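You operate a simulated robot arm through the tools that you are given. There is no shell and no other tool. Be economical: measure what you need, move in short steps, check, and stop when the job is done.

You run a simulated two-armed robot. Do the job below in one go: nothing can be reset, and whatever is moved stays where it is left.

TASK
Hold the grab rail on the top of the counter steady with one hand and flip the right rail lever the other way with the other.

It is judged by the outcome, as a careful person would: the job done as asked, and still so three seconds after it is handed in. It fails if anything else is knocked over, pushed out of place, dropped, spilled or broken.

THE ROBOT
Two 7-joint arms with two-finger parallel grippers on one trunk, on a base that drives. Base frame: it is fixed to the floor where the robot stands at the start and does not move with it; the origin is under the middle of the robot, x ahead of it, y to its left, z up; the surface under the hand at the start is at about z = 0.92. Readings come in m, rad, newtons and seconds.
The left shoulder is at the start at [0.064, 0.182, 1.137], the right one opposite. With the tool pointing down near the work surface each hand reaches from about 0.28 to 0.74 m from the robot's upright axis, wherever it stands, measured 20 degrees to its own side. Places, roughly: right rail lever [0.5, -0.2, 1]. Payload 3.91 kg a hand.
The TCP of each hand is the grasp point between the finger pads, 0.03 m short of the fingertips. In the tool frame z runs along the fingers and y along their closing line. The gripper opens to 0.11 m. The fingers are 0.02 m wide and 0.01 m thick; the gripper's body (0.048 by 0.112 m) begins 0.055 m behind the TCP.
Orientation is told as [roll, pitch, yaw] about the base's x, y, z axes, in that order, counted from this pose: with the fingers straight down and closing along the base's y, the tool's x points along the base's -x, its y along +y and its z along -z.

THE INTERFACE
- The arms move only by the tool arm_command. It takes "left_rows", "right_rows" or both (then of equal length, played together; a hand with none holds still); each is a list that holds one entry, the list of rows, each a list of 7 numbers: the shift along the base's x, y, z in m, then the turn, a rotation vector about the base's x, y, z in rad, then the closure, from 0 (fully open) to 1 (shut). In form: [[[tx, ty, tz, wx, wy, wz, fingers], ...]]. A call has 1 to 10 rows; each row shifts and turns the commanded pose from where the row before left it. Rows are played at 5 a second. More than 0.05 m and 0.15 rad between two rows, or a gripper value outside its range, and nothing of the call is played. Where a pose cannot be reached the arm comes as near as it can. A force on the tool above 40 N (or 10 N above the force at the start of the call, whichever is more), or a blocked arm, ends the call early, and 0.2 s more pass. Each finger travels about 0.072 m/s and halts on what it meets, pressing with about 28 N; the grip force reading is that of the motor and also rises with nothing between the fingers. The clock runs only during rows and for 0.2 s after the last one: add rows that do not move to give the fingers time. It gives the time, the measured TCP pose, the force on the tool (base axes), the opening and the grip force at its end, in the units of the frame above (readings bear some noise), with the torque about the TCP (base axes, N m) and any sound that the robot's microphone picked up.
- Cameras (640 x 400 px; columns grow to the right, rows downward): "scene" is now at [0.2088, -0.02, 1.3357]; the picture's right is [-0.25, -0.97, 0.00], its down [-0.44, 0.12, -0.89] and it looks along [0.86, -0.22, -0.46] (base axes); focal length 214 px, centre (320, 200). "left" rides on the left gripper at [0.072, -0.017, -0.103] in its tool frame; the picture's right is [0.23, 0.97, 0.00], its down [-0.76, 0.18, -0.62] and it looks along [-0.61, 0.14, 0.78] (tool axes); focal length 222 px, centre (320, 200). "right" rides on the right gripper at [0.072, 0.017, -0.103] in its tool frame; the picture's right is [-0.23, 0.97, 0.00], its down [-0.76, -0.18, -0.62] and it looks along [-0.61, -0.14, 0.78] (tool axes); focal length 222 px, centre (320, 200). There is no depth. A picture from a camera that has moved, and an enlarged one, comes with that camera's place and axes in the base frame and with its lens. The place of the scene camera against the robot may be out by one fixed shift of up to 0.012 m in any direction.
- snapshot(camera): a new picture of that camera. No time passes.
- slide_trunk(by): slides the trunk up (or, below 0, down) by that many m; the arms and the scene camera ride with it, the base frame stays. It gives what a move gives, with no picture.
- base_move(legs): drives the robot by 1 to 6 legs, each [ahead, left, turn to the left] in m, m and rad, along the robot's own axes; the way and the turn of a leg run together, so that a leg with both is an arc; at most 1.5 m and 3.142 rad a leg. The arms and the cameras ride along, it lands a little off, and it stops where it bumps. It gives what a move gives.
- head_to(pan, tilt): turns the head with the scene camera to pan (to the left, within 1.396 rad either way) and tilt (down, from -0.506 to 1.204), counted from straight ahead of the robot. It gives what a move gives.
- enlarge(camera, box): a new picture of the part [left, top, right, bottom] of that camera's present view, enlarged. No time passes.
- close_job(): hands the job in; it is judged then, once.

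Go step by step. Nothing tells you exact positions but the pictures and the camera data: compare them with the known pose of the tool, close in by small moves and look again before you grip or let go. The budget is 120 turns and 92 pictures, counting those below and the enlarged ones. Unless the task says otherwise, let go and move clear before handing in.

The tools are called after "Emit:" by a JSON object that holds its "fn" and its "kwargs". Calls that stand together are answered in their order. arm_command: Moves the arms, as the interface text tells. Its arguments: {"type":"object","properties":{"left_rows":{"type":"array","items":{"type":"array","items":{"type":"array","items":{"type":"number"}}}},"right_rows":{"type":"array","items":{"type":"array","items":{"type":"array","items":{"type":"number"}}}}},"required":[]} The other tools are called the same way: slide_trunk (by) slides the trunk up or down; base_move (legs) drives the base; head_to (pan, tilt) turns the head that bears the scene camera; snapshot (camera) takes a picture; enlarge (camera, box) takes an enlarged picture of a part of a camera's view; close_job () hands the job in.

At the start:

```text
time: 0.0
left_eef_pos: [0.4845, 0.1185, 1.2574]
left_tool_rot: [0.001, 0.001, -0.002]
left_force: [0.6, 1.1, -0.3]
left_ft_torque: [0.01, 0.01, -0.01]
left_opening: 0.11
left_finger_force: 0.1
right_eef_pos: [0.362, -0.233, 1.2652]
right_tool_rot: [-0.002, 0.0, 0.001]
right_force: [-0.4, 0.8, -0.7]
right_ft_torque: [-0.02, -0.01, -0.03]
right_opening: 0.1101
right_finger_force: 0.1
trunk travel left (down, up): [-0.4, 0.114]
robot x, y, heading: [0.0, -0.0022, -0.003]
head pan, tilt: [-0.255, 0.476]
```

scene: 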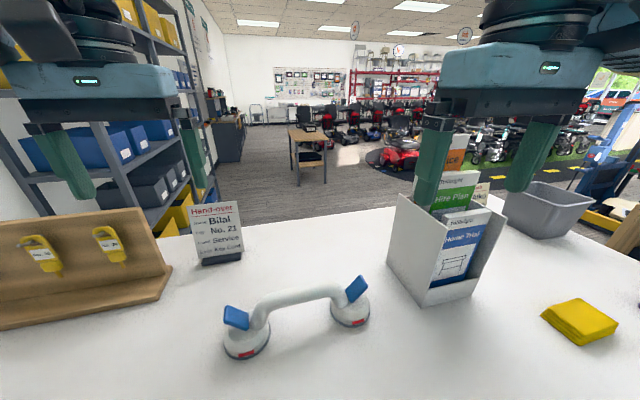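
right: 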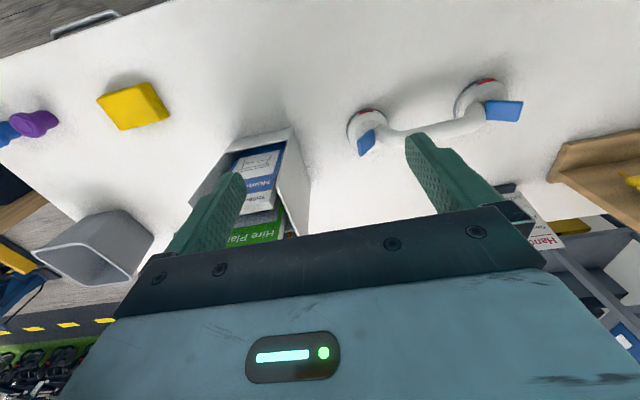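
left: 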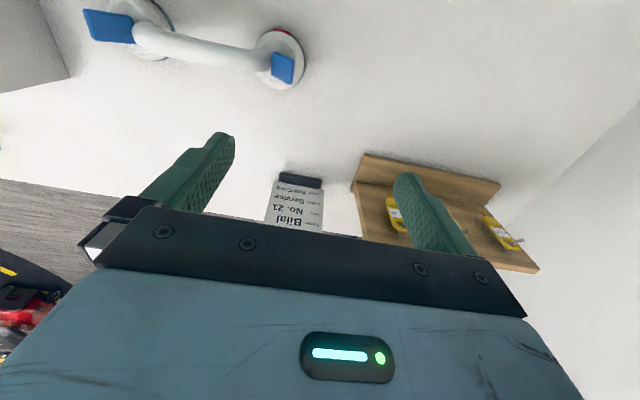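

I see the suction grab rail on the counter, running roughly along y, with a blue lever at each end. I'll enlarge it to see the shape and lever directions.

Emit:
{"fn": "enlarge", "kwargs": {"camera": "scene", "box": [200, 255, 400, 380]}}

Emit:
{"fn": "enlarge", "kwargs": {"camera": "right", "box": [330, 60, 540, 190]}}

Emit:
{"fn": "enlarge", "kwargs": {"camera": "left", "box": [70, 0, 330, 120]}}

```text
3.20 times, centred on (300, 318) of scene
camera zoom: at [0.2088, -0.02, 1.3357], right [-0.25, -0.97, 0.0], down [-0.44, 0.12, -0.89], along [0.86, -0.22, -0.46], focal length 686 px, centre (384, -176)
```

zoom: 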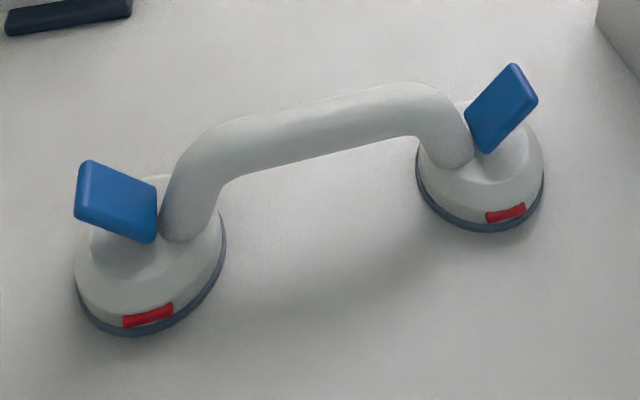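

```text
3.05 times, centred on (435, 125) of right
camera zoom: at [0.2907, -0.2177, 1.3681], right [0.23, 0.97, 0.0], down [0.76, -0.18, 0.62], along [0.61, -0.14, -0.78], focal length 677 px, centre (-30, 429)
```

zoom: 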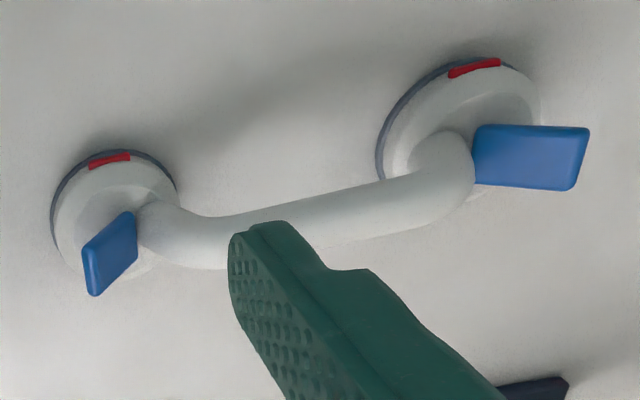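

```text
2.46 times, centred on (200, 60) of left
camera zoom: at [0.4122, 0.1025, 1.3607], right [-0.23, 0.97, 0.0], down [0.76, 0.18, 0.62], along [0.61, 0.14, -0.78], focal length 547 px, centre (615, 545)
```

zoom: 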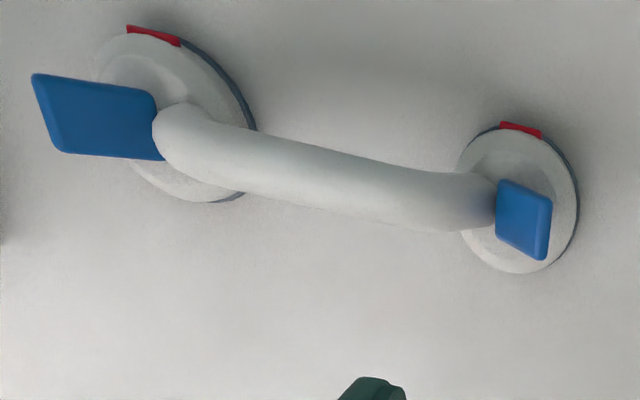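

By triangulation the right lever is a plate of about 0.03 × 0.05 m, hinged near [0.484, -0.155, 0.957] and tilted outward and up at 45° to a tip near [0.484, -0.19, 0.993]. The rail bar runs along y at x≈0.475. I'll turn the left hand so it closes along x and bring it over the bar.

Emit:
{"fn": "arm_command", "kwargs": {"left_rows": [[[0, -0.011, -0.01, 0, 0, -0.143, 0], [0, -0.011, -0.01, 0, 0, -0.143, 0], [0, -0.011, -0.01, 0, 0, -0.143, 0], [0, -0.011, -0.01, 0, 0, -0.143, 0], [0, -0.011, -0.01, 0, 0, -0.143, 0], [0, -0.011, -0.01, 0, 0, -0.143, 0], [0, -0.011, -0.01, 0, 0, -0.143, 0], [0, -0.011, -0.01, 0, 0, -0.143, 0], [0, -0.011, -0.01, 0, 0, -0.143, 0], [-0.005, -0.011, -0.01, 0, 0, -0.143, 0]]]}}

```text
time: 2.2
left_eef_pos: [0.4199, 0.0284, 1.144]
left_tool_rot: [0.001, -0.001, -1.43]
left_force: [-0.2, -0.1, 0.5]
left_ft_torque: [0.03, -0.02, -0.01]
left_opening: 0.1101
left_finger_force: 0.2
left hand out of reach, approached as far as the arm can: row 9, 10
right_eef_pos: [0.3635, -0.2352, 1.2636]
right_tool_rot: [0.001, -0.002, 0.0]
right_force: [-0.1, -0.8, -0.1]
right_ft_torque: [0.05, -0.02, -0.02]
right_opening: 0.11
right_finger_force: 0.0
trunk travel left (down, up): [-0.4, 0.114]
robot x, y, heading: [0.0, -0.0001, 0.001]
head pan, tilt: [-0.255, 0.476]
```

Joint limits are near with this turn. I'll look at the left and scene views.

Emit:
{"fn": "snapshot", "kwargs": {"camera": "left"}}

Emit:
{"fn": "snapshot", "kwargs": {"camera": "scene"}}

```text
85 pictures are left
camera left: at [0.3938, 0.098, 1.2461], right [0.93, 0.36, 0.0], down [0.28, -0.73, 0.62], along [0.23, -0.58, -0.78], focal length 222 px, centre (320, 200)
```

left: 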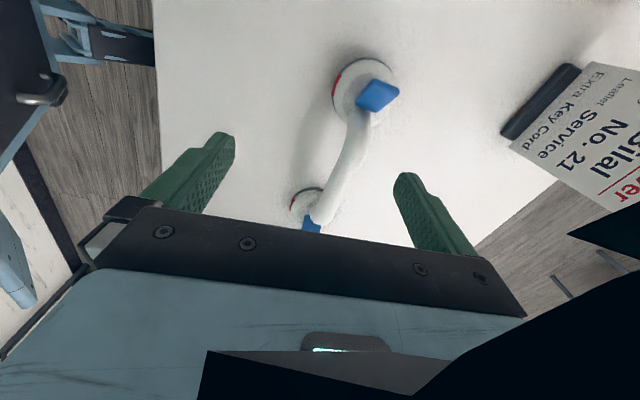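

```text
84 pictures are left
camera scene: at [0.2085, -0.0215, 1.3357], right [-0.25, -0.97, 0.0], down [-0.44, 0.12, -0.89], along [0.86, -0.22, -0.46], focal length 214 px, centre (320, 200)
```

scene: 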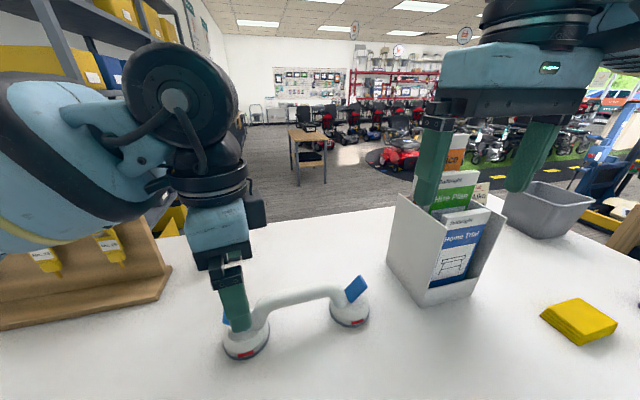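

Emit:
{"fn": "arm_command", "kwargs": {"left_rows": [[[0.02, 0, -0.01, 0, 0, 0, 0], [0.02, -0.005, -0.01, 0, 0, 0, 0]]]}}

```text
time: 2.8
left_eef_pos: [0.4231, 0.0251, 1.1277]
left_tool_rot: [0.001, 0.0, -1.426]
left_force: [0.1, -1.0, 0.6]
left_ft_torque: [-0.04, 0.01, -0.01]
left_opening: 0.11
left_finger_force: 0.0
left hand out of reach, approached as far as the arm can: row 1, 2
right_eef_pos: [0.3631, -0.2341, 1.2644]
right_tool_rot: [-0.002, -0.001, 0.0]
right_force: [0.5, 0.0, -0.3]
right_ft_torque: [-0.02, -0.01, 0.0]
right_opening: 0.1098
right_finger_force: 0.2
trunk travel left (down, up): [-0.4, 0.114]
robot x, y, heading: [0.0003, -0.0014, 0.001]
head pan, tilt: [-0.255, 0.476]
```

The left wrist is at its limit here. I'll shift the base left so the left forearm points inward, which lessens the wrist turn.

Emit:
{"fn": "base_move", "kwargs": {"legs": [[0, 0.12, 0]]}}

Emit:
{"fn": "arm_command", "kwargs": {"left_rows": [[[0.0, -0.04, 0, 0, 0, 0, 0], [0.0, -0.04, 0, 0, 0, 0, 0], [0.02, -0.03, 0, 0, 0, 0, 0], [0.03, -0.02, 0, 0, 0, 0, 0]]]}}

```text
time: 4.5
left_eef_pos: [0.4242, 0.1433, 1.1302]
left_tool_rot: [0.001, 0.001, -1.426]
left_force: [0.7, 0.9, 0.5]
left_ft_torque: [0.01, 0.02, 0.02]
left_opening: 0.1097
left_finger_force: 0.0
right_eef_pos: [0.364, -0.1162, 1.2655]
right_tool_rot: [0.0, 0.001, 0.003]
right_force: [0.0, -0.2, -0.2]
right_ft_torque: [0.03, -0.01, -0.03]
right_opening: 0.11
right_finger_force: 0.0
trunk travel left (down, up): [-0.4, 0.114]
robot x, y, heading: [-0.002, 0.1153, 0.005]
head pan, tilt: [-0.255, 0.476]
```

```text
time: 5.5
left_eef_pos: [0.4243, 0.0598, 1.1302]
left_tool_rot: [0.002, 0.001, -1.424]
left_force: [0.0, -0.9, -0.1]
left_ft_torque: [0.01, 0.0, 0.01]
left_opening: 0.11
left_finger_force: 0.1
left hand out of reach, approached as far as the arm can: row 3, 4
right_eef_pos: [0.3639, -0.1165, 1.2658]
right_tool_rot: [-0.001, -0.001, 0.002]
right_force: [-0.5, 0.0, 0.7]
right_ft_torque: [0.02, -0.03, 0.0]
right_opening: 0.1101
right_finger_force: 0.1
trunk travel left (down, up): [-0.4, 0.114]
robot x, y, heading: [0.0018, 0.1179, -0.0]
head pan, tilt: [-0.255, 0.476]
```

Emit:
{"fn": "arm_command", "kwargs": {"left_rows": [[[0.0, -0.03, 0, 0, 0, 0, 0], [0.0, -0.03, 0, 0, 0, 0, 0], [0.015, 0, 0, 0, 0, 0, 0], [0.015, 0, 0, 0, 0, 0, 0]]], "right_rows": [[[0.0, -0.04, 0, 0, 0, 0, 1], [0.0, -0.04, 0, 0, 0, 0, 1], [0.0, -0.04, 0, 0, 0, 0, 1], [0.0, -0.03, 0, 0, 0, 0, 1]]]}}

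```text
time: 6.5
left_eef_pos: [0.4226, 0.0286, 1.1349]
left_tool_rot: [0.001, -0.001, -1.419]
left_force: [-0.5, 1.0, -0.4]
left_ft_torque: [-0.01, -0.01, 0.03]
left_opening: 0.1098
left_finger_force: 0.0
left hand out of reach, approached as far as the arm can: row 2, 3, 4
right_eef_pos: [0.3887, -0.2415, 1.2315]
right_tool_rot: [0.0, -0.003, 0.0]
right_force: [0.8, 0.3, -1.0]
right_ft_torque: [-0.02, 0.02, 0.0]
right_opening: 0.0001
right_finger_force: 27.9
right hand out of reach, approached as far as the arm can: row 2, 3, 4
trunk travel left (down, up): [-0.4, 0.114]
robot x, y, heading: [0.0009, 0.1186, -0.002]
head pan, tilt: [-0.255, 0.476]
```

Emit:
{"fn": "arm_command", "kwargs": {"left_rows": [[[0.0, 0, -0.03, 0, 0, 0, 0], [0.0, 0, -0.03, 0, 0, 0, 0], [0.015, 0, 0, 0, 0, 0, 0], [0.015, 0, 0, 0, 0, 0, 0]]]}}

```text
time: 7.5
left_eef_pos: [0.4236, 0.0284, 1.0754]
left_tool_rot: [0.001, 0.0, -1.427]
left_force: [0.4, 0.5, 0.8]
left_ft_torque: [0.0, 0.0, 0.01]
left_opening: 0.1098
left_finger_force: 0.1
left hand out of reach, approached as far as the arm can: row 3, 4
right_eef_pos: [0.3882, -0.2398, 1.2301]
right_tool_rot: [0.002, -0.002, 0.001]
right_force: [-0.2, -0.7, -0.9]
right_ft_torque: [0.01, 0.02, 0.02]
right_opening: 0.0
right_finger_force: 27.9
trunk travel left (down, up): [-0.4, 0.114]
robot x, y, heading: [-0.0014, 0.1153, 0.004]
head pan, tilt: [-0.255, 0.476]
```

The x limit is independent of height and y, so driving the base forward by about 5 cm is the simplest fix; fingertips are well clear above the rail.

Emit:
{"fn": "base_move", "kwargs": {"legs": [[0.055, 0, 0]]}}

Emit:
{"fn": "snapshot", "kwargs": {"camera": "left"}}

Emit:
{"fn": "snapshot", "kwargs": {"camera": "scene"}}

```text
time: 8.4
left_eef_pos: [0.4775, 0.0286, 1.0771]
left_tool_rot: [-0.001, 0.001, -1.426]
left_force: [1.2, -0.3, -0.4]
left_ft_torque: [0.02, 0.0, 0.01]
left_opening: 0.1101
left_finger_force: 0.1
right_eef_pos: [0.443, -0.2409, 1.2301]
right_tool_rot: [0.002, -0.002, 0.001]
right_force: [0.8, -0.1, 0.3]
right_ft_torque: [0.03, 0.0, -0.03]
right_opening: 0.0001
right_finger_force: 28.1
trunk travel left (down, up): [-0.4, 0.114]
robot x, y, heading: [0.0519, 0.1169, 0.004]
head pan, tilt: [-0.255, 0.476]
```

```text
83 pictures are left
camera left: at [0.4514, 0.0977, 1.1797], right [0.93, 0.37, 0.0], down [0.29, -0.73, 0.62], along [0.23, -0.58, -0.78], focal length 222 px, centre (320, 200)
```

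left: 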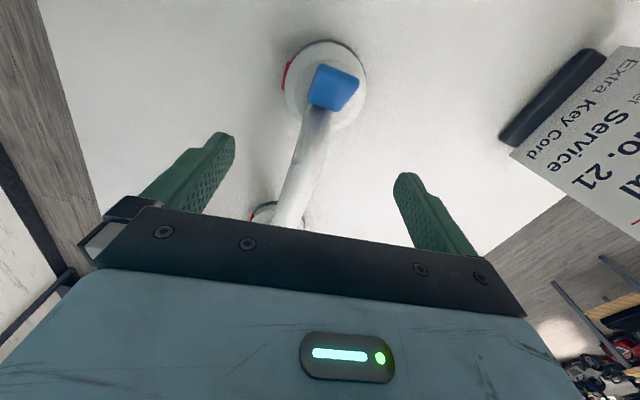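

```text
82 pictures are left
camera scene: at [0.2639, 0.0975, 1.3356], right [-0.25, -0.97, 0.0], down [-0.44, 0.12, -0.89], along [0.86, -0.22, -0.46], focal length 214 px, centre (320, 200)
```

scene: 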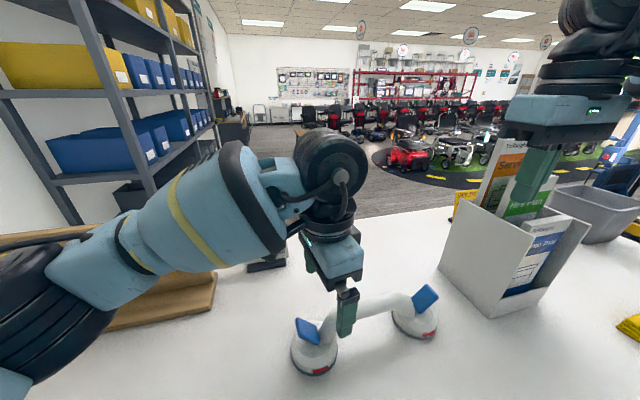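

The left hand straddles the bar properly. I'll shift toward the bar's middle and align the turn.

Emit:
{"fn": "arm_command", "kwargs": {"left_rows": [[[0, -0.025, 0, 0, 0, -0.03, 0], [0, -0.02, 0, 0, 0, -0.03, 0], [0, 0, 0, 0, 0, 0, 0]]]}}

Emit:
{"fn": "snapshot", "kwargs": {"camera": "left"}}

```text
time: 9.2
left_eef_pos: [0.4741, 0.0123, 1.0756]
left_tool_rot: [-0.002, -0.001, -1.44]
left_force: [0.4, 0.6, 0.0]
left_ft_torque: [0.02, -0.02, 0.04]
left_opening: 0.1101
left_finger_force: 0.0
left hand out of reach, approached as far as the arm can: row 1, 2
right_eef_pos: [0.4418, -0.241, 1.2299]
right_tool_rot: [0.002, -0.004, 0.001]
right_force: [-0.3, -0.1, -0.1]
right_ft_torque: [0.0, 0.0, 0.0]
right_opening: 0.0001
right_finger_force: 28.1
trunk travel left (down, up): [-0.4, 0.114]
robot x, y, heading: [0.0535, 0.115, 0.003]
head pan, tilt: [-0.255, 0.476]
```

```text
81 pictures are left
camera left: at [0.4479, 0.0828, 1.1793], right [0.94, 0.35, 0.0], down [0.28, -0.73, 0.62], along [0.22, -0.58, -0.78], focal length 222 px, centre (320, 200)
```

left: 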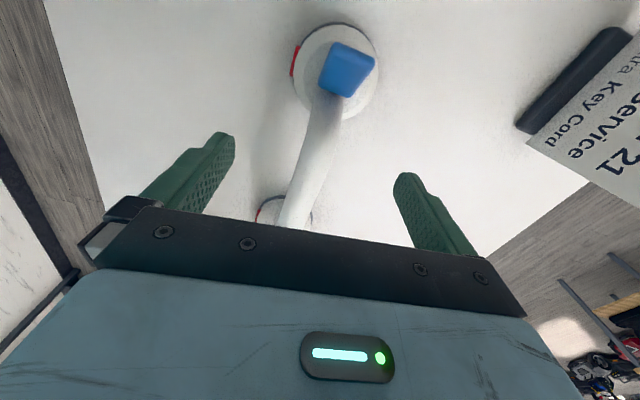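

A small base turn to the right gives both the shift and the alignment I need.

Emit:
{"fn": "base_move", "kwargs": {"legs": [[0.009, 0, -0.075]]}}

Emit:
{"fn": "snapshot", "kwargs": {"camera": "left"}}

```text
time: 10.1
left_eef_pos: [0.4749, -0.0189, 1.0773]
left_tool_rot: [-0.001, -0.001, -1.516]
left_force: [0.4, -0.5, 0.3]
left_ft_torque: [0.01, 0.01, 0.03]
left_opening: 0.1103
left_finger_force: 0.1
right_eef_pos: [0.423, -0.2701, 1.2313]
right_tool_rot: [0.002, -0.001, -0.073]
right_force: [0.3, -0.3, 0.1]
right_ft_torque: [-0.02, -0.04, 0.0]
right_opening: 0.0
right_finger_force: 28.2
trunk travel left (down, up): [-0.4, 0.114]
robot x, y, heading: [0.062, 0.1199, -0.075]
head pan, tilt: [-0.255, 0.476]
```

```text
80 pictures are left
camera left: at [0.4533, 0.0533, 1.1792], right [0.96, 0.28, 0.0], down [0.22, -0.75, 0.62], along [0.17, -0.6, -0.78], focal length 222 px, centre (320, 200)
```

left: 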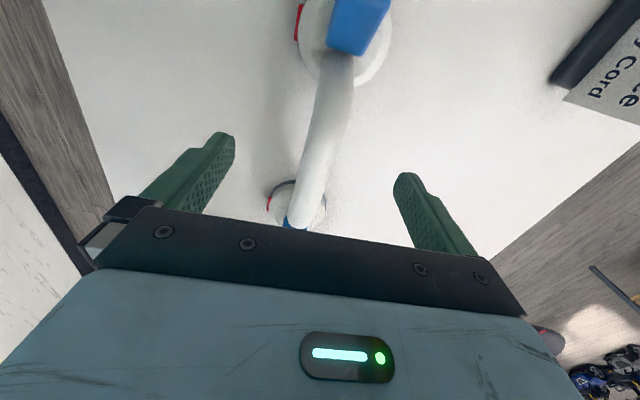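

The hand is aligned with the bar (bar centre near z≈1.0). Descending to straddle it.

Emit:
{"fn": "arm_command", "kwargs": {"left_rows": [[[0.003, 0, -0.025, 0, 0, 0, 0], [0, 0, -0.025, 0, 0, 0, 0], [0, 0, -0.024, 0, 0, 0, 0], [0, 0, 0, 0, 0, 0, 0]]]}}

Emit:
{"fn": "snapshot", "kwargs": {"camera": "left"}}

Emit:
{"fn": "snapshot", "kwargs": {"camera": "scene"}}

```text
time: 11.1
left_eef_pos: [0.4765, -0.0192, 0.9996]
left_tool_rot: [-0.003, -0.002, -1.516]
left_force: [0.4, 0.2, -0.6]
left_ft_torque: [-0.01, -0.01, 0.01]
left_opening: 0.1099
left_finger_force: 0.1
right_eef_pos: [0.4228, -0.2697, 1.2304]
right_tool_rot: [0.002, -0.002, -0.072]
right_force: [0.1, -0.3, -0.5]
right_ft_torque: [-0.01, 0.03, 0.02]
right_opening: 0.0
right_finger_force: 28.0
trunk travel left (down, up): [-0.4, 0.114]
robot x, y, heading: [0.0621, 0.1199, -0.077]
head pan, tilt: [-0.255, 0.476]
```

```text
79 pictures are left
camera left: at [0.456, 0.0524, 1.1027], right [0.96, 0.28, 0.0], down [0.22, -0.75, 0.62], along [0.17, -0.6, -0.78], focal length 222 px, centre (320, 200)
```

left: 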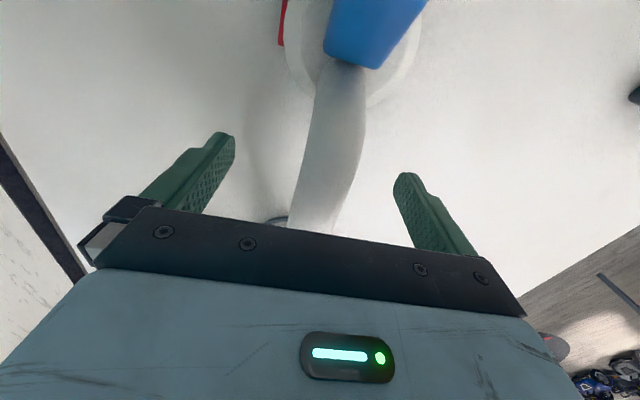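

```text
78 pictures are left
camera scene: at [0.2696, 0.0821, 1.3357], right [-0.32, -0.95, 0.0], down [-0.43, 0.15, -0.89], along [0.84, -0.29, -0.46], focal length 214 px, centre (320, 200)
```

scene: 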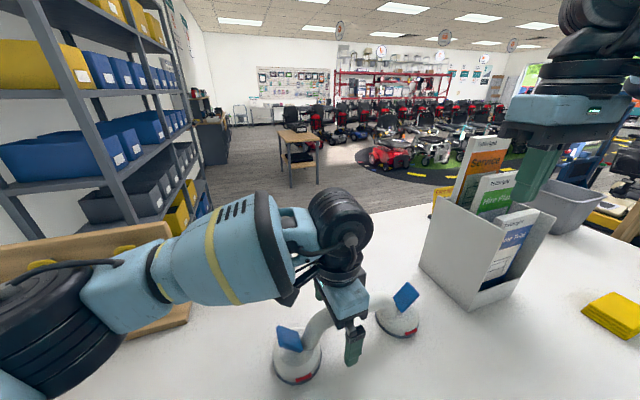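

The bar sits about 4 mm ahead of the pads' middle; I shift a little and close.

Emit:
{"fn": "arm_command", "kwargs": {"left_rows": [[[0.004, 0, 0, 0, 0, 0, 0], [0, 0, 0, 0, 0, 0, 0.4], [0, 0, 0, 0, 0, 0, 0.6], [0, 0, 0, 0, 0, 0, 0.8], [0, 0, 0, 0, 0, 0, 1], [0, 0, 0, 0, 0, 0, 1], [0, 0, 0, 0, 0, 0, 1]]]}}

Emit:
{"fn": "snapshot", "kwargs": {"camera": "left"}}

Emit:
{"fn": "snapshot", "kwargs": {"camera": "right"}}

```text
time: 12.7
left_eef_pos: [0.4795, -0.018, 0.9992]
left_tool_rot: [0.0, -0.002, -1.505]
left_force: [-0.1, -1.0, 1.2]
left_ft_torque: [-0.02, -0.01, -0.11]
left_opening: 0.0294
left_finger_force: 27.9
right_eef_pos: [0.4225, -0.2693, 1.2321]
right_tool_rot: [0.002, -0.005, -0.074]
right_force: [-0.3, -0.3, -0.2]
right_ft_torque: [-0.05, -0.01, -0.03]
right_opening: 0.0004
right_finger_force: 28.3
trunk travel left (down, up): [-0.4, 0.114]
robot x, y, heading: [0.0647, 0.1155, -0.078]
head pan, tilt: [-0.255, 0.476]
```

```text
77 pictures are left
camera left: at [0.4589, 0.0535, 1.1032], right [0.96, 0.29, 0.0], down [0.23, -0.75, 0.62], along [0.18, -0.6, -0.78], focal length 222 px, centre (320, 200)
```

left: 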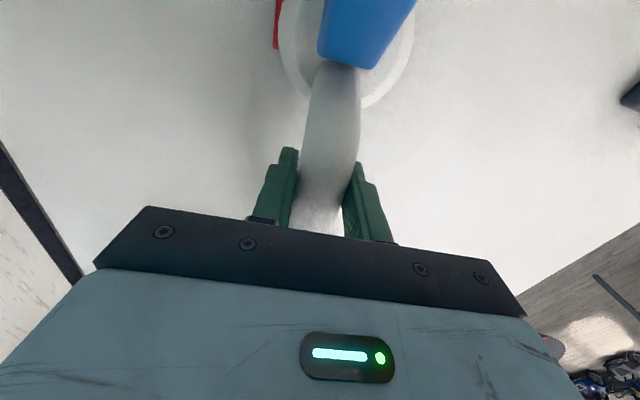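

```text
76 pictures are left
camera right: at [0.3518, -0.2479, 1.3342], right [0.3, 0.95, 0.0], down [0.74, -0.23, 0.62], along [0.6, -0.19, -0.78], focal length 222 px, centre (320, 200)
```

right: 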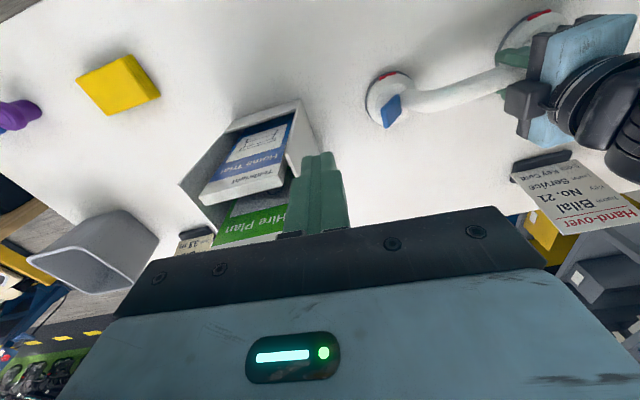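

The left hand holds the bar. Now a close look at the right lever and hinge.

Emit:
{"fn": "enlarge", "kwargs": {"camera": "right", "box": [340, 55, 468, 135]}}

Emit:
{"fn": "enlarge", "kwargs": {"camera": "scene", "box": [340, 260, 452, 340]}}

```text
5.00 times, centred on (404, 95) of right
camera zoom: at [0.3518, -0.2479, 1.3342], right [0.3, 0.95, 0.0], down [0.74, -0.23, 0.62], along [0.6, -0.19, -0.78], focal length 1111 px, centre (-100, 725)
```

zoom: 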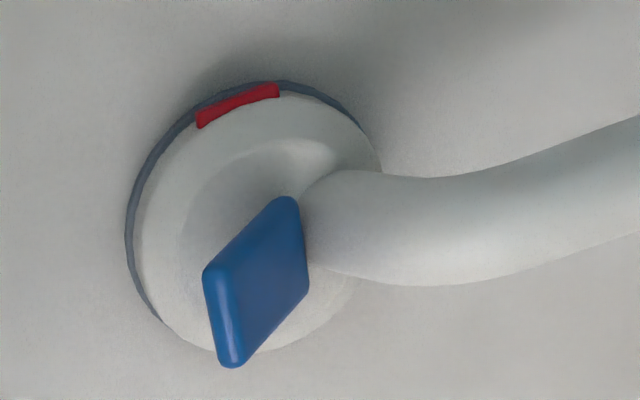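

```text
5.00 times, centred on (396, 300) of scene
camera zoom: at [0.2697, 0.0821, 1.3357], right [-0.32, -0.95, 0.0], down [-0.43, 0.15, -0.89], along [0.84, -0.29, -0.46], focal length 1072 px, centre (-60, -300)
```

zoom: 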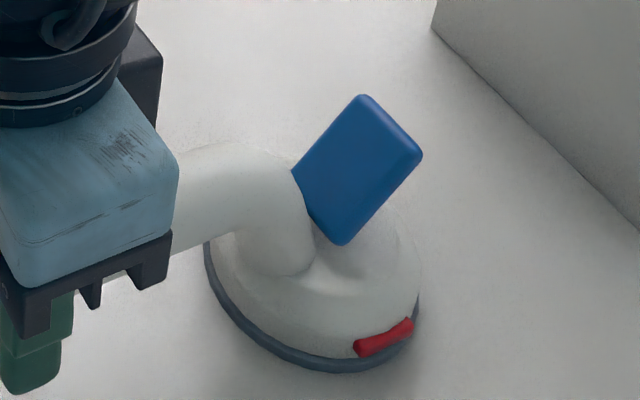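

The lever is up and outward, the handle leg sits on its inner side, so the other way is outward and down onto the cup. I'll bring the closed right fingers above the lever's outer part.

Emit:
{"fn": "arm_command", "kwargs": {"left_rows": [[[0, 0, 0, 0, 0, 0, 1], [0, 0, 0, 0, 0, 0, 1], [0, 0, 0, 0, 0, 0, 1], [0, 0, 0, 0, 0, 0, 1], [0, 0, 0, 0, 0, 0, 1], [0, 0, 0, 0, 0, 0, 1]]], "right_rows": [[[0.02, 0.025, 0, 0, 0, 0, 1], [0.02, 0.025, 0, 0, 0, 0, 1], [0.022, 0.026, -0.02, 0, 0, 0, 1], [0, 0, -0.045, 0, 0, 0, 1], [0, 0, -0.045, 0, 0, 0, 1], [0, 0, -0.04, 0, 0, 0, 1]]]}}

Emit:
{"fn": "snapshot", "kwargs": {"camera": "right"}}

Emit:
{"fn": "snapshot", "kwargs": {"camera": "scene"}}

```text
time: 14.1
left_eef_pos: [0.4796, -0.0173, 1.0002]
left_tool_rot: [0.0, -0.002, -1.505]
left_force: [1.0, -1.1, 1.3]
left_ft_torque: [0.05, 0.14, -0.02]
left_opening: 0.0292
left_finger_force: 28.1
right_eef_pos: [0.4886, -0.1884, 1.0802]
right_tool_rot: [0.001, -0.005, -0.076]
right_force: [0.4, 0.4, 0.2]
right_ft_torque: [-0.02, 0.01, 0.02]
right_opening: 0.0
right_finger_force: 28.0
trunk travel left (down, up): [-0.4, 0.114]
robot x, y, heading: [0.0634, 0.1157, -0.077]
head pan, tilt: [-0.255, 0.476]
```

```text
73 pictures are left
camera right: at [0.4175, -0.1689, 1.1822], right [0.3, 0.95, 0.0], down [0.74, -0.23, 0.63], along [0.6, -0.19, -0.78], focal length 222 px, centre (320, 200)
```

right: 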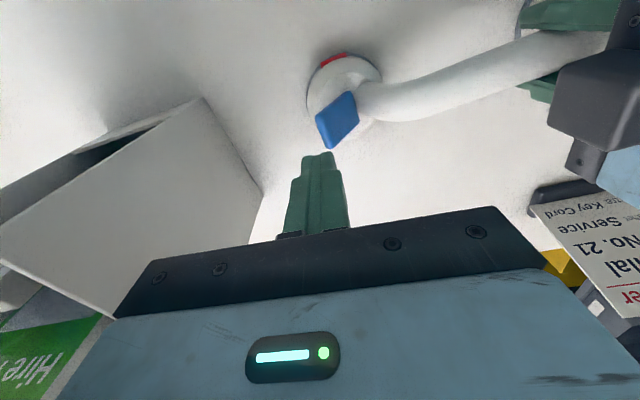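

```text
72 pictures are left
camera scene: at [0.2698, 0.082, 1.3357], right [-0.32, -0.95, 0.0], down [-0.43, 0.15, -0.89], along [0.84, -0.29, -0.46], focal length 214 px, centre (320, 200)
```

scene: 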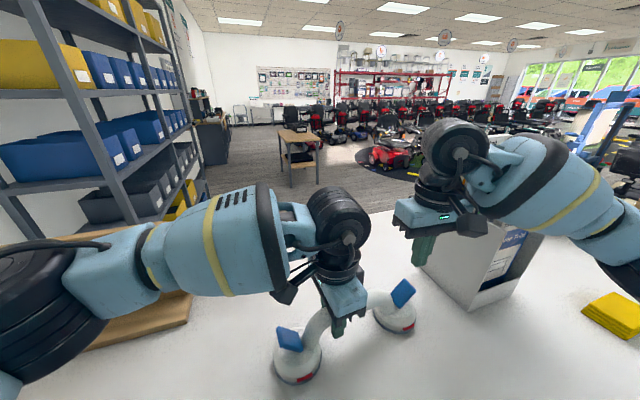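

Fingertips are above the lever's outer edge. Down close to it, centred, then check.

Emit:
{"fn": "arm_command", "kwargs": {"right_rows": [[[-0.003, 0.004, -0.025, 0, 0, 0, 1], [0, 0, -0.02, 0, 0, 0, 1]]]}}

Emit:
{"fn": "enlarge", "kwargs": {"camera": "right", "box": [240, 0, 480, 150]}}

Emit:
{"fn": "enlarge", "kwargs": {"camera": "scene", "box": [340, 220, 484, 340]}}

```text
time: 14.7
left_eef_pos: [0.4796, -0.0182, 1.0008]
left_tool_rot: [0.001, -0.001, -1.505]
left_force: [0.3, -0.4, 2.0]
left_ft_torque: [-0.03, 0.01, -0.05]
left_opening: 0.0295
left_finger_force: 28.1
right_eef_pos: [0.4851, -0.1859, 1.0345]
right_tool_rot: [0.002, -0.003, -0.075]
right_force: [0.1, 0.4, 0.9]
right_ft_torque: [-0.02, 0.0, 0.0]
right_opening: 0.0
right_finger_force: 27.6
trunk travel left (down, up): [-0.4, 0.114]
robot x, y, heading: [0.0613, 0.1165, -0.074]
head pan, tilt: [-0.255, 0.476]
```

```text
2.67 times, centred on (360, 75) of right
camera zoom: at [0.4122, -0.1654, 1.1381], right [0.3, 0.95, 0.0], down [0.74, -0.23, 0.63], along [0.6, -0.19, -0.78], focal length 592 px, centre (213, 533)
```

zoom: 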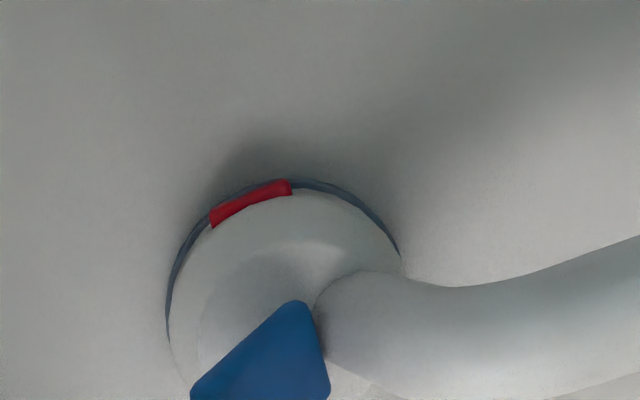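

```text
3.33 times, centred on (412, 280) of scene
camera zoom: at [0.2697, 0.0821, 1.3357], right [-0.32, -0.95, 0.0], down [-0.43, 0.15, -0.89], along [0.84, -0.29, -0.46], focal length 715 px, centre (13, -67)
```

zoom: 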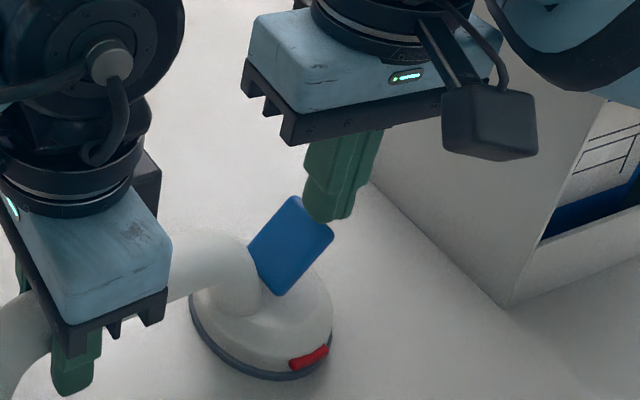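

The tips are just above the lever's edge. Pressing down in small steps, left hand holding.

Emit:
{"fn": "arm_command", "kwargs": {"right_rows": [[[0, 0.004, -0.006, 0, 0, 0, 1], [0, 0, -0.006, 0, 0, 0, 1], [0, 0, -0.006, 0, 0, 0, 1], [0, 0, -0.006, 0, 0, 0, 1]]]}}

Emit:
{"fn": "enlarge", "kwargs": {"camera": "scene", "box": [340, 220, 484, 340]}}

```text
time: 15.7
left_eef_pos: [0.4787, -0.0148, 1.0001]
left_tool_rot: [-0.001, -0.005, -1.505]
left_force: [0.2, -0.9, -0.8]
left_ft_torque: [0.17, 0.03, -0.02]
left_opening: 0.0296
left_finger_force: 27.9
right_eef_pos: [0.4816, -0.1804, 1.0143]
right_tool_rot: [0.0, -0.004, -0.068]
right_force: [-0.3, -1.0, 0.4]
right_ft_torque: [-0.02, 0.0, 0.02]
right_opening: 0.0001
right_finger_force: 28.1
trunk travel left (down, up): [-0.4, 0.114]
robot x, y, heading: [0.0608, 0.1209, -0.077]
head pan, tilt: [-0.255, 0.476]
```

```text
3.33 times, centred on (412, 280) of scene
camera zoom: at [0.2687, 0.0861, 1.336], right [-0.32, -0.95, 0.0], down [-0.43, 0.15, -0.89], along [0.84, -0.29, -0.46], focal length 715 px, centre (13, -67)
```

zoom: 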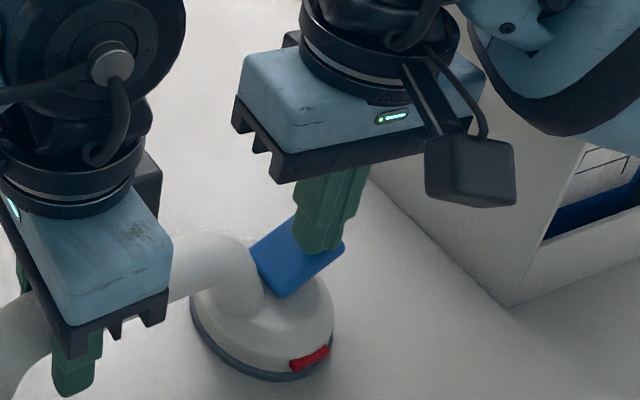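

The lever is turning down. Continuing.

Emit:
{"fn": "arm_command", "kwargs": {"right_rows": [[[0, -0.002, -0.006, 0, 0, 0, 1], [0, -0.002, -0.006, 0, 0, 0, 1], [0, 0, -0.005, 0, 0, 0, 1], [0, 0, -0.005, 0, 0, 0, 1]]]}}

Emit:
{"fn": "enlarge", "kwargs": {"camera": "scene", "box": [340, 220, 484, 340]}}

```text
time: 16.7
left_eef_pos: [0.478, -0.0062, 1.0017]
left_tool_rot: [-0.001, -0.015, -1.504]
left_force: [0.4, 0.1, -4.8]
left_ft_torque: [0.21, 0.01, 0.0]
left_opening: 0.0294
left_finger_force: 27.8
right_eef_pos: [0.4837, -0.1736, 1.0002]
right_tool_rot: [-0.01, -0.025, -0.07]
right_force: [-0.5, 0.1, -0.1]
right_ft_torque: [-0.01, -0.02, -0.03]
right_opening: 0.0
right_finger_force: 27.7
trunk travel left (down, up): [-0.4, 0.114]
robot x, y, heading: [0.059, 0.1186, -0.072]
head pan, tilt: [-0.255, 0.476]
```

```text
3.33 times, centred on (412, 280) of scene
camera zoom: at [0.2677, 0.0979, 1.3367], right [-0.32, -0.95, 0.01], down [-0.43, 0.14, -0.89], along [0.84, -0.29, -0.45], focal length 715 px, centre (13, -67)
```

zoom: 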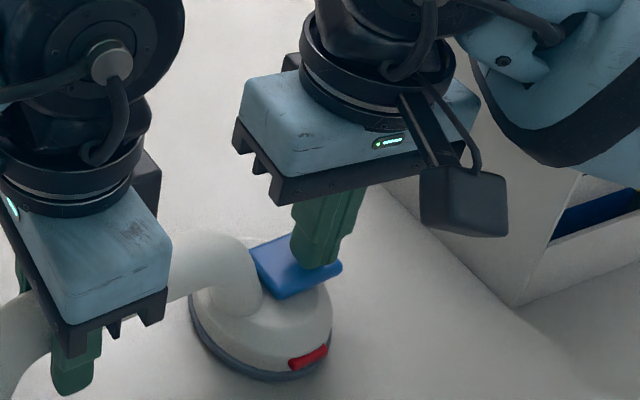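

The robot body has leaned slightly and the rail hand moved about 12 mm with it, so something is loading the right arm. I stop and look.

Emit:
{"fn": "snapshot", "kwargs": {"camera": "scene"}}

Emit:
{"fn": "snapshot", "kwargs": {"camera": "right"}}

Emit:
{"fn": "snapshot", "kwargs": {"camera": "left"}}

```text
67 pictures are left
camera scene: at [0.2677, 0.0979, 1.3367], right [-0.32, -0.95, 0.01], down [-0.43, 0.14, -0.89], along [0.84, -0.29, -0.45], focal length 214 px, centre (320, 200)
```

scene: 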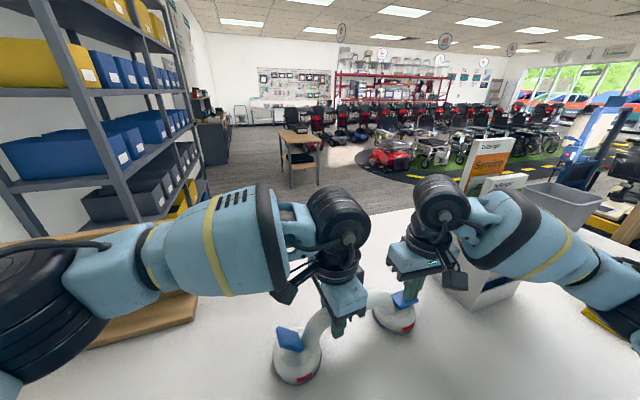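

```text
66 pictures are left
camera right: at [0.4094, -0.1531, 1.1015], right [0.29, 0.96, 0.0], down [0.73, -0.22, 0.64], along [0.61, -0.19, -0.77], focal length 222 px, centre (320, 200)
```

right: 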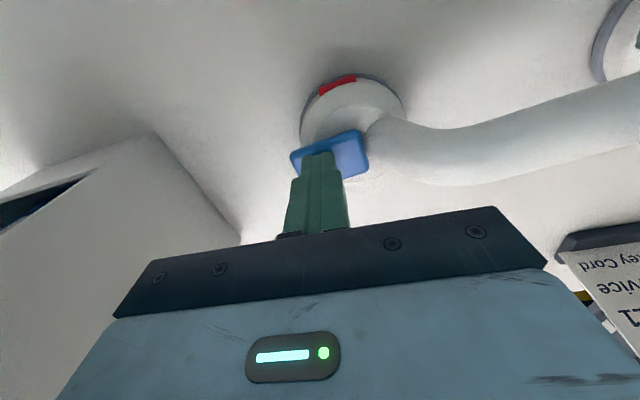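

```text
65 pictures are left
camera left: at [0.4573, 0.0668, 1.1049], right [0.96, 0.29, 0.0], down [0.23, -0.74, 0.63], along [0.18, -0.61, -0.77], focal length 222 px, centre (320, 200)
```

left: 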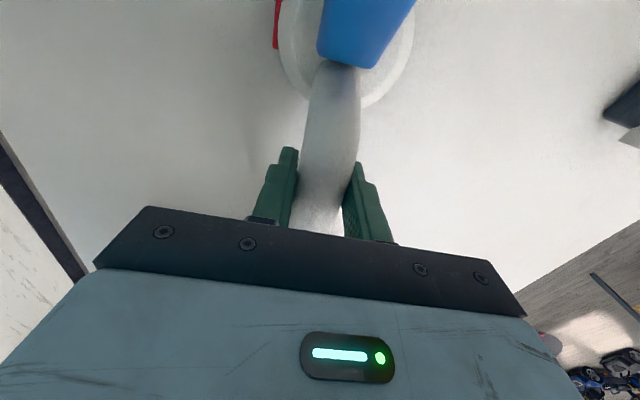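

The right forearm hangs low over the counter near the yellow pack and is probably pressing on it. I raise the right hand to relieve it and look to the right.

Emit:
{"fn": "arm_command", "kwargs": {"right_rows": [[[0, 0, 0.015, 0, 0, 0, 1], [0, 0, 0.015, 0, 0, 0, 1], [0, 0, 0.015, 0, 0, 0, 1], [0, 0, 0, 0, 0, 0, 1]]]}}

Emit:
{"fn": "head_to", "kwargs": {"pan": -0.9, "tilt": 0.75}}

Emit:
{"fn": "snapshot", "kwargs": {"camera": "scene"}}

```text
time: 17.7
left_eef_pos: [0.4787, -0.0189, 1.0008]
left_tool_rot: [0.0, -0.002, -1.506]
left_force: [-1.3, -2.6, 2.8]
left_ft_torque: [-0.37, -0.14, -0.09]
left_opening: 0.0295
left_finger_force: 28.3
right_eef_pos: [0.4829, -0.1905, 1.0358]
right_tool_rot: [0.002, -0.001, -0.078]
right_force: [0.1, -0.6, -0.2]
right_ft_torque: [0.01, -0.03, -0.02]
right_opening: 0.0
right_finger_force: 27.6
trunk travel left (down, up): [-0.4, 0.114]
robot x, y, heading: [0.0649, 0.1211, -0.075]
head pan, tilt: [-0.255, 0.476]
```

```text
time: 18.7
left_eef_pos: [0.4797, -0.0178, 0.9999]
left_tool_rot: [0.0, -0.001, -1.504]
left_force: [-0.7, -2.8, 3.1]
left_ft_torque: [-0.53, -0.04, -0.05]
left_opening: 0.0298
left_finger_force: 28.3
right_eef_pos: [0.4832, -0.1886, 1.0356]
right_tool_rot: [0.001, -0.004, -0.074]
right_force: [-0.5, -0.3, -0.1]
right_ft_torque: [-0.01, -0.02, -0.02]
right_opening: 0.0
right_finger_force: 28.2
trunk travel left (down, up): [-0.4, 0.114]
robot x, y, heading: [0.0628, 0.1172, -0.079]
head pan, tilt: [-0.901, 0.75]
```

```text
64 pictures are left
camera scene: at [0.2295, 0.0429, 1.3117], right [-0.83, -0.56, 0.0], down [-0.38, 0.56, -0.73], along [0.41, -0.61, -0.68], focal length 214 px, centre (320, 200)
```

scene: 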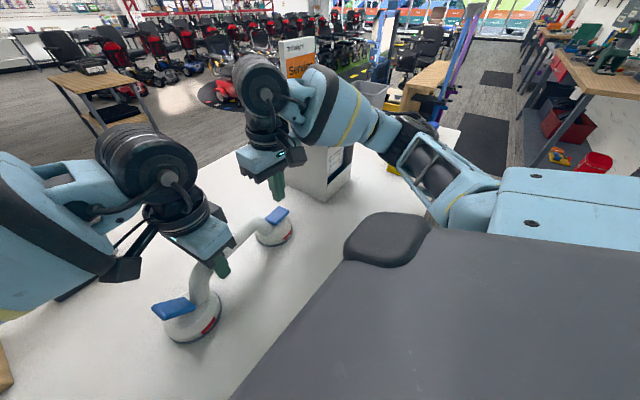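

The lean recovered when I lifted. Checking the lever's state and the elbow over the yellow pack.

Emit:
{"fn": "enlarge", "kwargs": {"camera": "scene", "box": [230, 170, 326, 250]}}

Emit:
{"fn": "enlarge", "kwargs": {"camera": "scene", "box": [340, 80, 500, 220]}}

Emit:
{"fn": "snapshot", "kwargs": {"camera": "right"}}

```text
5.00 times, centred on (278, 210) of scene
camera zoom: at [0.2295, 0.0429, 1.3117], right [-0.83, -0.56, 0.0], down [-0.38, 0.56, -0.73], along [0.41, -0.61, -0.68], focal length 1072 px, centre (530, 150)
```

zoom: 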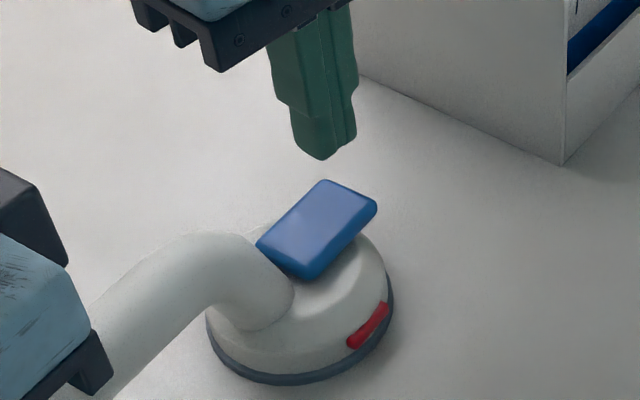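

```text
2.86 times, centred on (420, 150) of scene
camera zoom: at [0.2295, 0.0429, 1.3117], right [-0.83, -0.56, 0.0], down [-0.38, 0.56, -0.73], along [0.41, -0.61, -0.68], focal length 613 px, centre (34, 343)
```

zoom: 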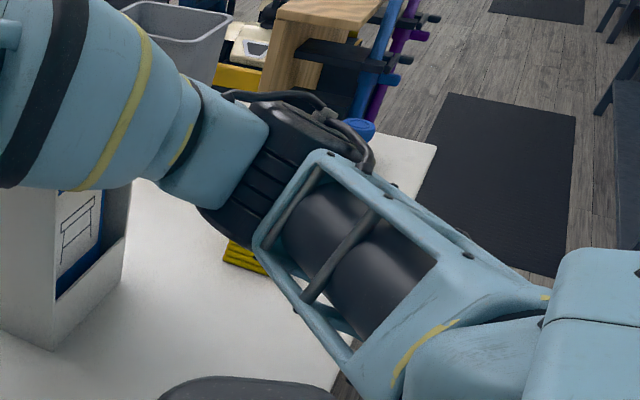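

```text
61 pictures are left
camera right: at [0.4116, -0.168, 1.1384], right [0.3, 0.95, 0.0], down [0.74, -0.23, 0.63], along [0.6, -0.19, -0.78], focal length 222 px, centre (320, 200)
```

right: 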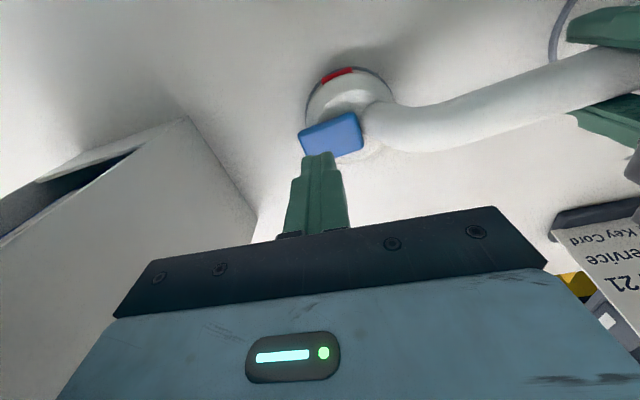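

The lever stays partly turned. The elbow is too low, over the yellow pack, so I'll release the rail, raise the trunk for elbow clearance, and re-grip.

Emit:
{"fn": "arm_command", "kwargs": {"left_rows": [[[0, 0, 0, 0, 0, 0, 0.6], [0, 0, 0, 0, 0, 0, 0.3], [0, 0, 0, 0, 0, 0, 0], [0, 0, 0, 0, 0, 0, 0]]]}}

Emit:
{"fn": "slide_trunk", "kwargs": {"by": 0.1}}

Emit:
{"fn": "snapshot", "kwargs": {"camera": "scene"}}

Emit:
{"fn": "snapshot", "kwargs": {"camera": "left"}}

```text
time: 19.7
left_eef_pos: [0.4788, -0.0167, 0.9998]
left_tool_rot: [0.001, -0.001, -1.503]
left_force: [0.3, -0.3, -0.1]
left_ft_torque: [0.0, 0.02, 0.01]
left_opening: 0.11
left_finger_force: 0.1
right_eef_pos: [0.4833, -0.1894, 1.0348]
right_tool_rot: [0.003, -0.001, -0.073]
right_force: [-0.7, -0.2, 0.0]
right_ft_torque: [0.03, -0.04, 0.04]
right_opening: 0.0
right_finger_force: 27.7
trunk travel left (down, up): [-0.4, 0.114]
robot x, y, heading: [0.064, 0.1161, -0.075]
head pan, tilt: [-0.901, 0.75]
```

```text
time: 21.1
left_eef_pos: [0.4551, -0.0157, 1.2172]
left_tool_rot: [0.277, -0.039, -1.512]
left_force: [0.3, 0.0, -0.2]
left_ft_torque: [-0.01, 0.01, -0.01]
left_opening: 0.1101
left_finger_force: 0.0
right_eef_pos: [0.4816, -0.188, 1.1335]
right_tool_rot: [0.001, 0.001, -0.075]
right_force: [-0.3, 0.7, -0.1]
right_ft_torque: [0.02, 0.0, -0.02]
right_opening: 0.0
right_finger_force: 27.7
trunk travel left (down, up): [-0.5, 0.014]
robot x, y, heading: [0.0591, 0.1173, -0.075]
head pan, tilt: [-0.901, 0.75]
```

```text
60 pictures are left
camera scene: at [0.1468, 0.0491, 1.4314], right [-0.83, -0.56, 0.0], down [-0.38, 0.56, -0.73], along [0.41, -0.61, -0.68], focal length 214 px, centre (320, 200)
```

scene: 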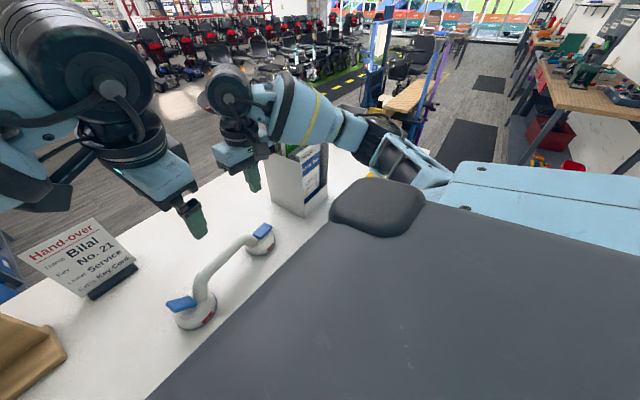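

```text
59 pictures are left
camera left: at [0.4072, 0.0576, 1.3087], right [0.92, 0.29, 0.26], down [0.04, -0.73, 0.68], along [0.39, -0.61, -0.69], focal length 222 px, centre (320, 200)
```

left: 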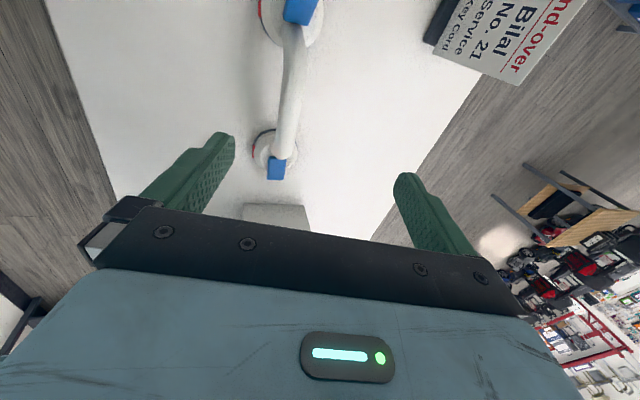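

The trunk lift let the left hand tilt by 0.28 rad and rise clear. I'll straighten it and look again.

Emit:
{"fn": "arm_command", "kwargs": {"left_rows": [[[0, 0, -0.02, 0, 0.138, 0, 0], [0.0, 0, -0.02, 0, 0.138, 0, 0], [0.01, 0, -0.02, 0, 0, 0, 0], [0, 0, 0, 0, 0, 0, 0]]]}}

```text
time: 22.1
left_eef_pos: [0.4495, 0.0035, 1.1954]
left_tool_rot: [0.141, -0.034, -1.502]
left_force: [0.7, -1.1, 0.4]
left_ft_torque: [-0.01, 0.01, -0.02]
left_opening: 0.1101
left_finger_force: 0.2
left hand out of reach, approached as far as the arm can: row 1, 2, 3
right_eef_pos: [0.4817, -0.1889, 1.1352]
right_tool_rot: [0.002, -0.002, -0.073]
right_force: [-0.5, 0.0, 0.3]
right_ft_torque: [0.01, 0.02, -0.02]
right_opening: 0.0
right_finger_force: 28.2
trunk travel left (down, up): [-0.5, 0.014]
robot x, y, heading: [0.0658, 0.1195, -0.073]
head pan, tilt: [-0.901, 0.75]
```

The raised trunk also sits further back, which costs the left arm reach. I'll lower it partway (net +4 cm).

Emit:
{"fn": "slide_trunk", "kwargs": {"by": -0.06}}

Emit:
{"fn": "arm_command", "kwargs": {"left_rows": [[[0, 0, 0, 0, 0.07, 0, 0], [0.0, 0, 0, 0, 0.07, 0, 0], [0.01, 0, 0, 0, 0, 0, 0], [0, 0, 0, 0, 0, 0, 0]]]}}

Emit:
{"fn": "snapshot", "kwargs": {"camera": "scene"}}

```text
time: 23.1
left_eef_pos: [0.4509, 0.0015, 1.1359]
left_tool_rot: [0.143, -0.033, -1.502]
left_force: [0.0, -0.2, 0.2]
left_ft_torque: [0.0, 0.02, -0.02]
left_opening: 0.11
left_finger_force: 0.0
right_eef_pos: [0.4821, -0.1893, 1.0762]
right_tool_rot: [0.003, -0.005, -0.074]
right_force: [-0.4, -0.1, 0.5]
right_ft_torque: [0.03, 0.0, 0.01]
right_opening: 0.0
right_finger_force: 28.4
trunk travel left (down, up): [-0.44, 0.074]
robot x, y, heading: [0.064, 0.1196, -0.077]
head pan, tilt: [-0.901, 0.75]
```

```text
time: 24.1
left_eef_pos: [0.461, 0.0017, 1.1352]
left_tool_rot: [0.001, -0.022, -1.499]
left_force: [0.1, 0.9, 0.3]
left_ft_torque: [-0.03, -0.04, 0.04]
left_opening: 0.1097
left_finger_force: 0.0
right_eef_pos: [0.4833, -0.1874, 1.0759]
right_tool_rot: [0.003, -0.004, -0.073]
right_force: [0.2, 0.3, -0.1]
right_ft_torque: [0.0, -0.02, -0.03]
right_opening: 0.0
right_finger_force: 27.6
trunk travel left (down, up): [-0.44, 0.074]
robot x, y, heading: [0.0641, 0.1137, -0.08]
head pan, tilt: [-0.901, 0.75]
```

```text
58 pictures are left
camera scene: at [0.2071, 0.0447, 1.3597], right [-0.83, -0.56, 0.0], down [-0.38, 0.56, -0.73], along [0.41, -0.61, -0.68], focal length 214 px, centre (320, 200)
```

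scene: 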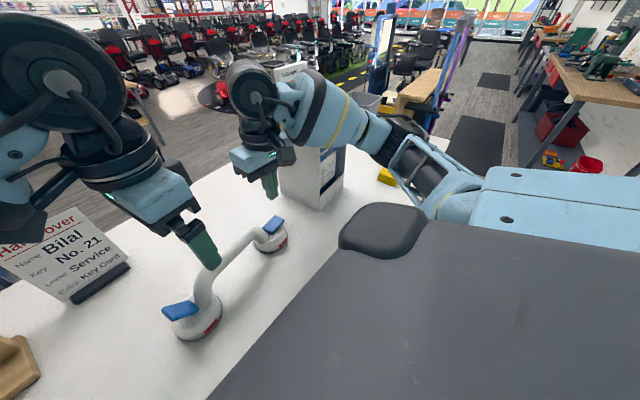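

Left is straight again. Moving it over the grip spot.

Emit:
{"fn": "arm_command", "kwargs": {"left_rows": [[[0.01, -0.01, -0.02, 0, 0, 0, 0], [0.009, -0.008, -0.03, 0, 0, 0, 0], [0, 0, -0.03, 0, 0, 0, 0], [0, 0, 0, 0, 0, 0, 0]]]}}

Emit:
{"fn": "snapshot", "kwargs": {"camera": "left"}}

```text
time: 25.1
left_eef_pos: [0.4696, -0.0086, 1.086]
left_tool_rot: [0.005, -0.021, -1.499]
left_force: [0.7, 0.0, -0.6]
left_ft_torque: [-0.01, 0.01, 0.03]
left_opening: 0.1102
left_finger_force: 0.0
left hand out of reach, approached as far as the arm can: row 2
right_eef_pos: [0.4823, -0.1898, 1.0752]
right_tool_rot: [0.0, -0.003, -0.074]
right_force: [-0.4, -0.3, -0.1]
right_ft_torque: [0.01, -0.02, -0.04]
right_opening: 0.0003
right_finger_force: 27.7
trunk travel left (down, up): [-0.44, 0.074]
robot x, y, heading: [0.0662, 0.1206, -0.074]
head pan, tilt: [-0.901, 0.75]
```

```text
57 pictures are left
camera left: at [0.4479, 0.0646, 1.1875], right [0.96, 0.3, 0.0], down [0.23, -0.73, 0.64], along [0.19, -0.61, -0.77], focal length 222 px, centre (320, 200)
```

left: 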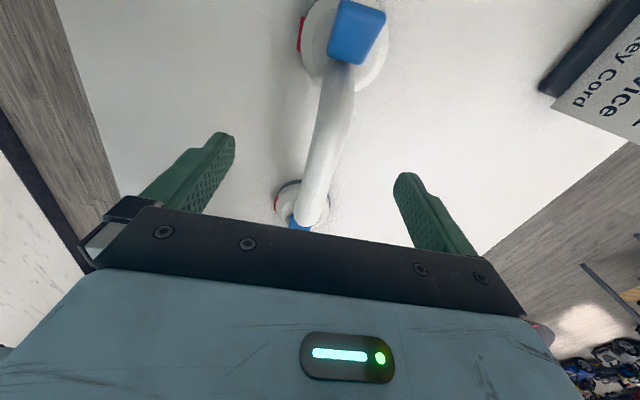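

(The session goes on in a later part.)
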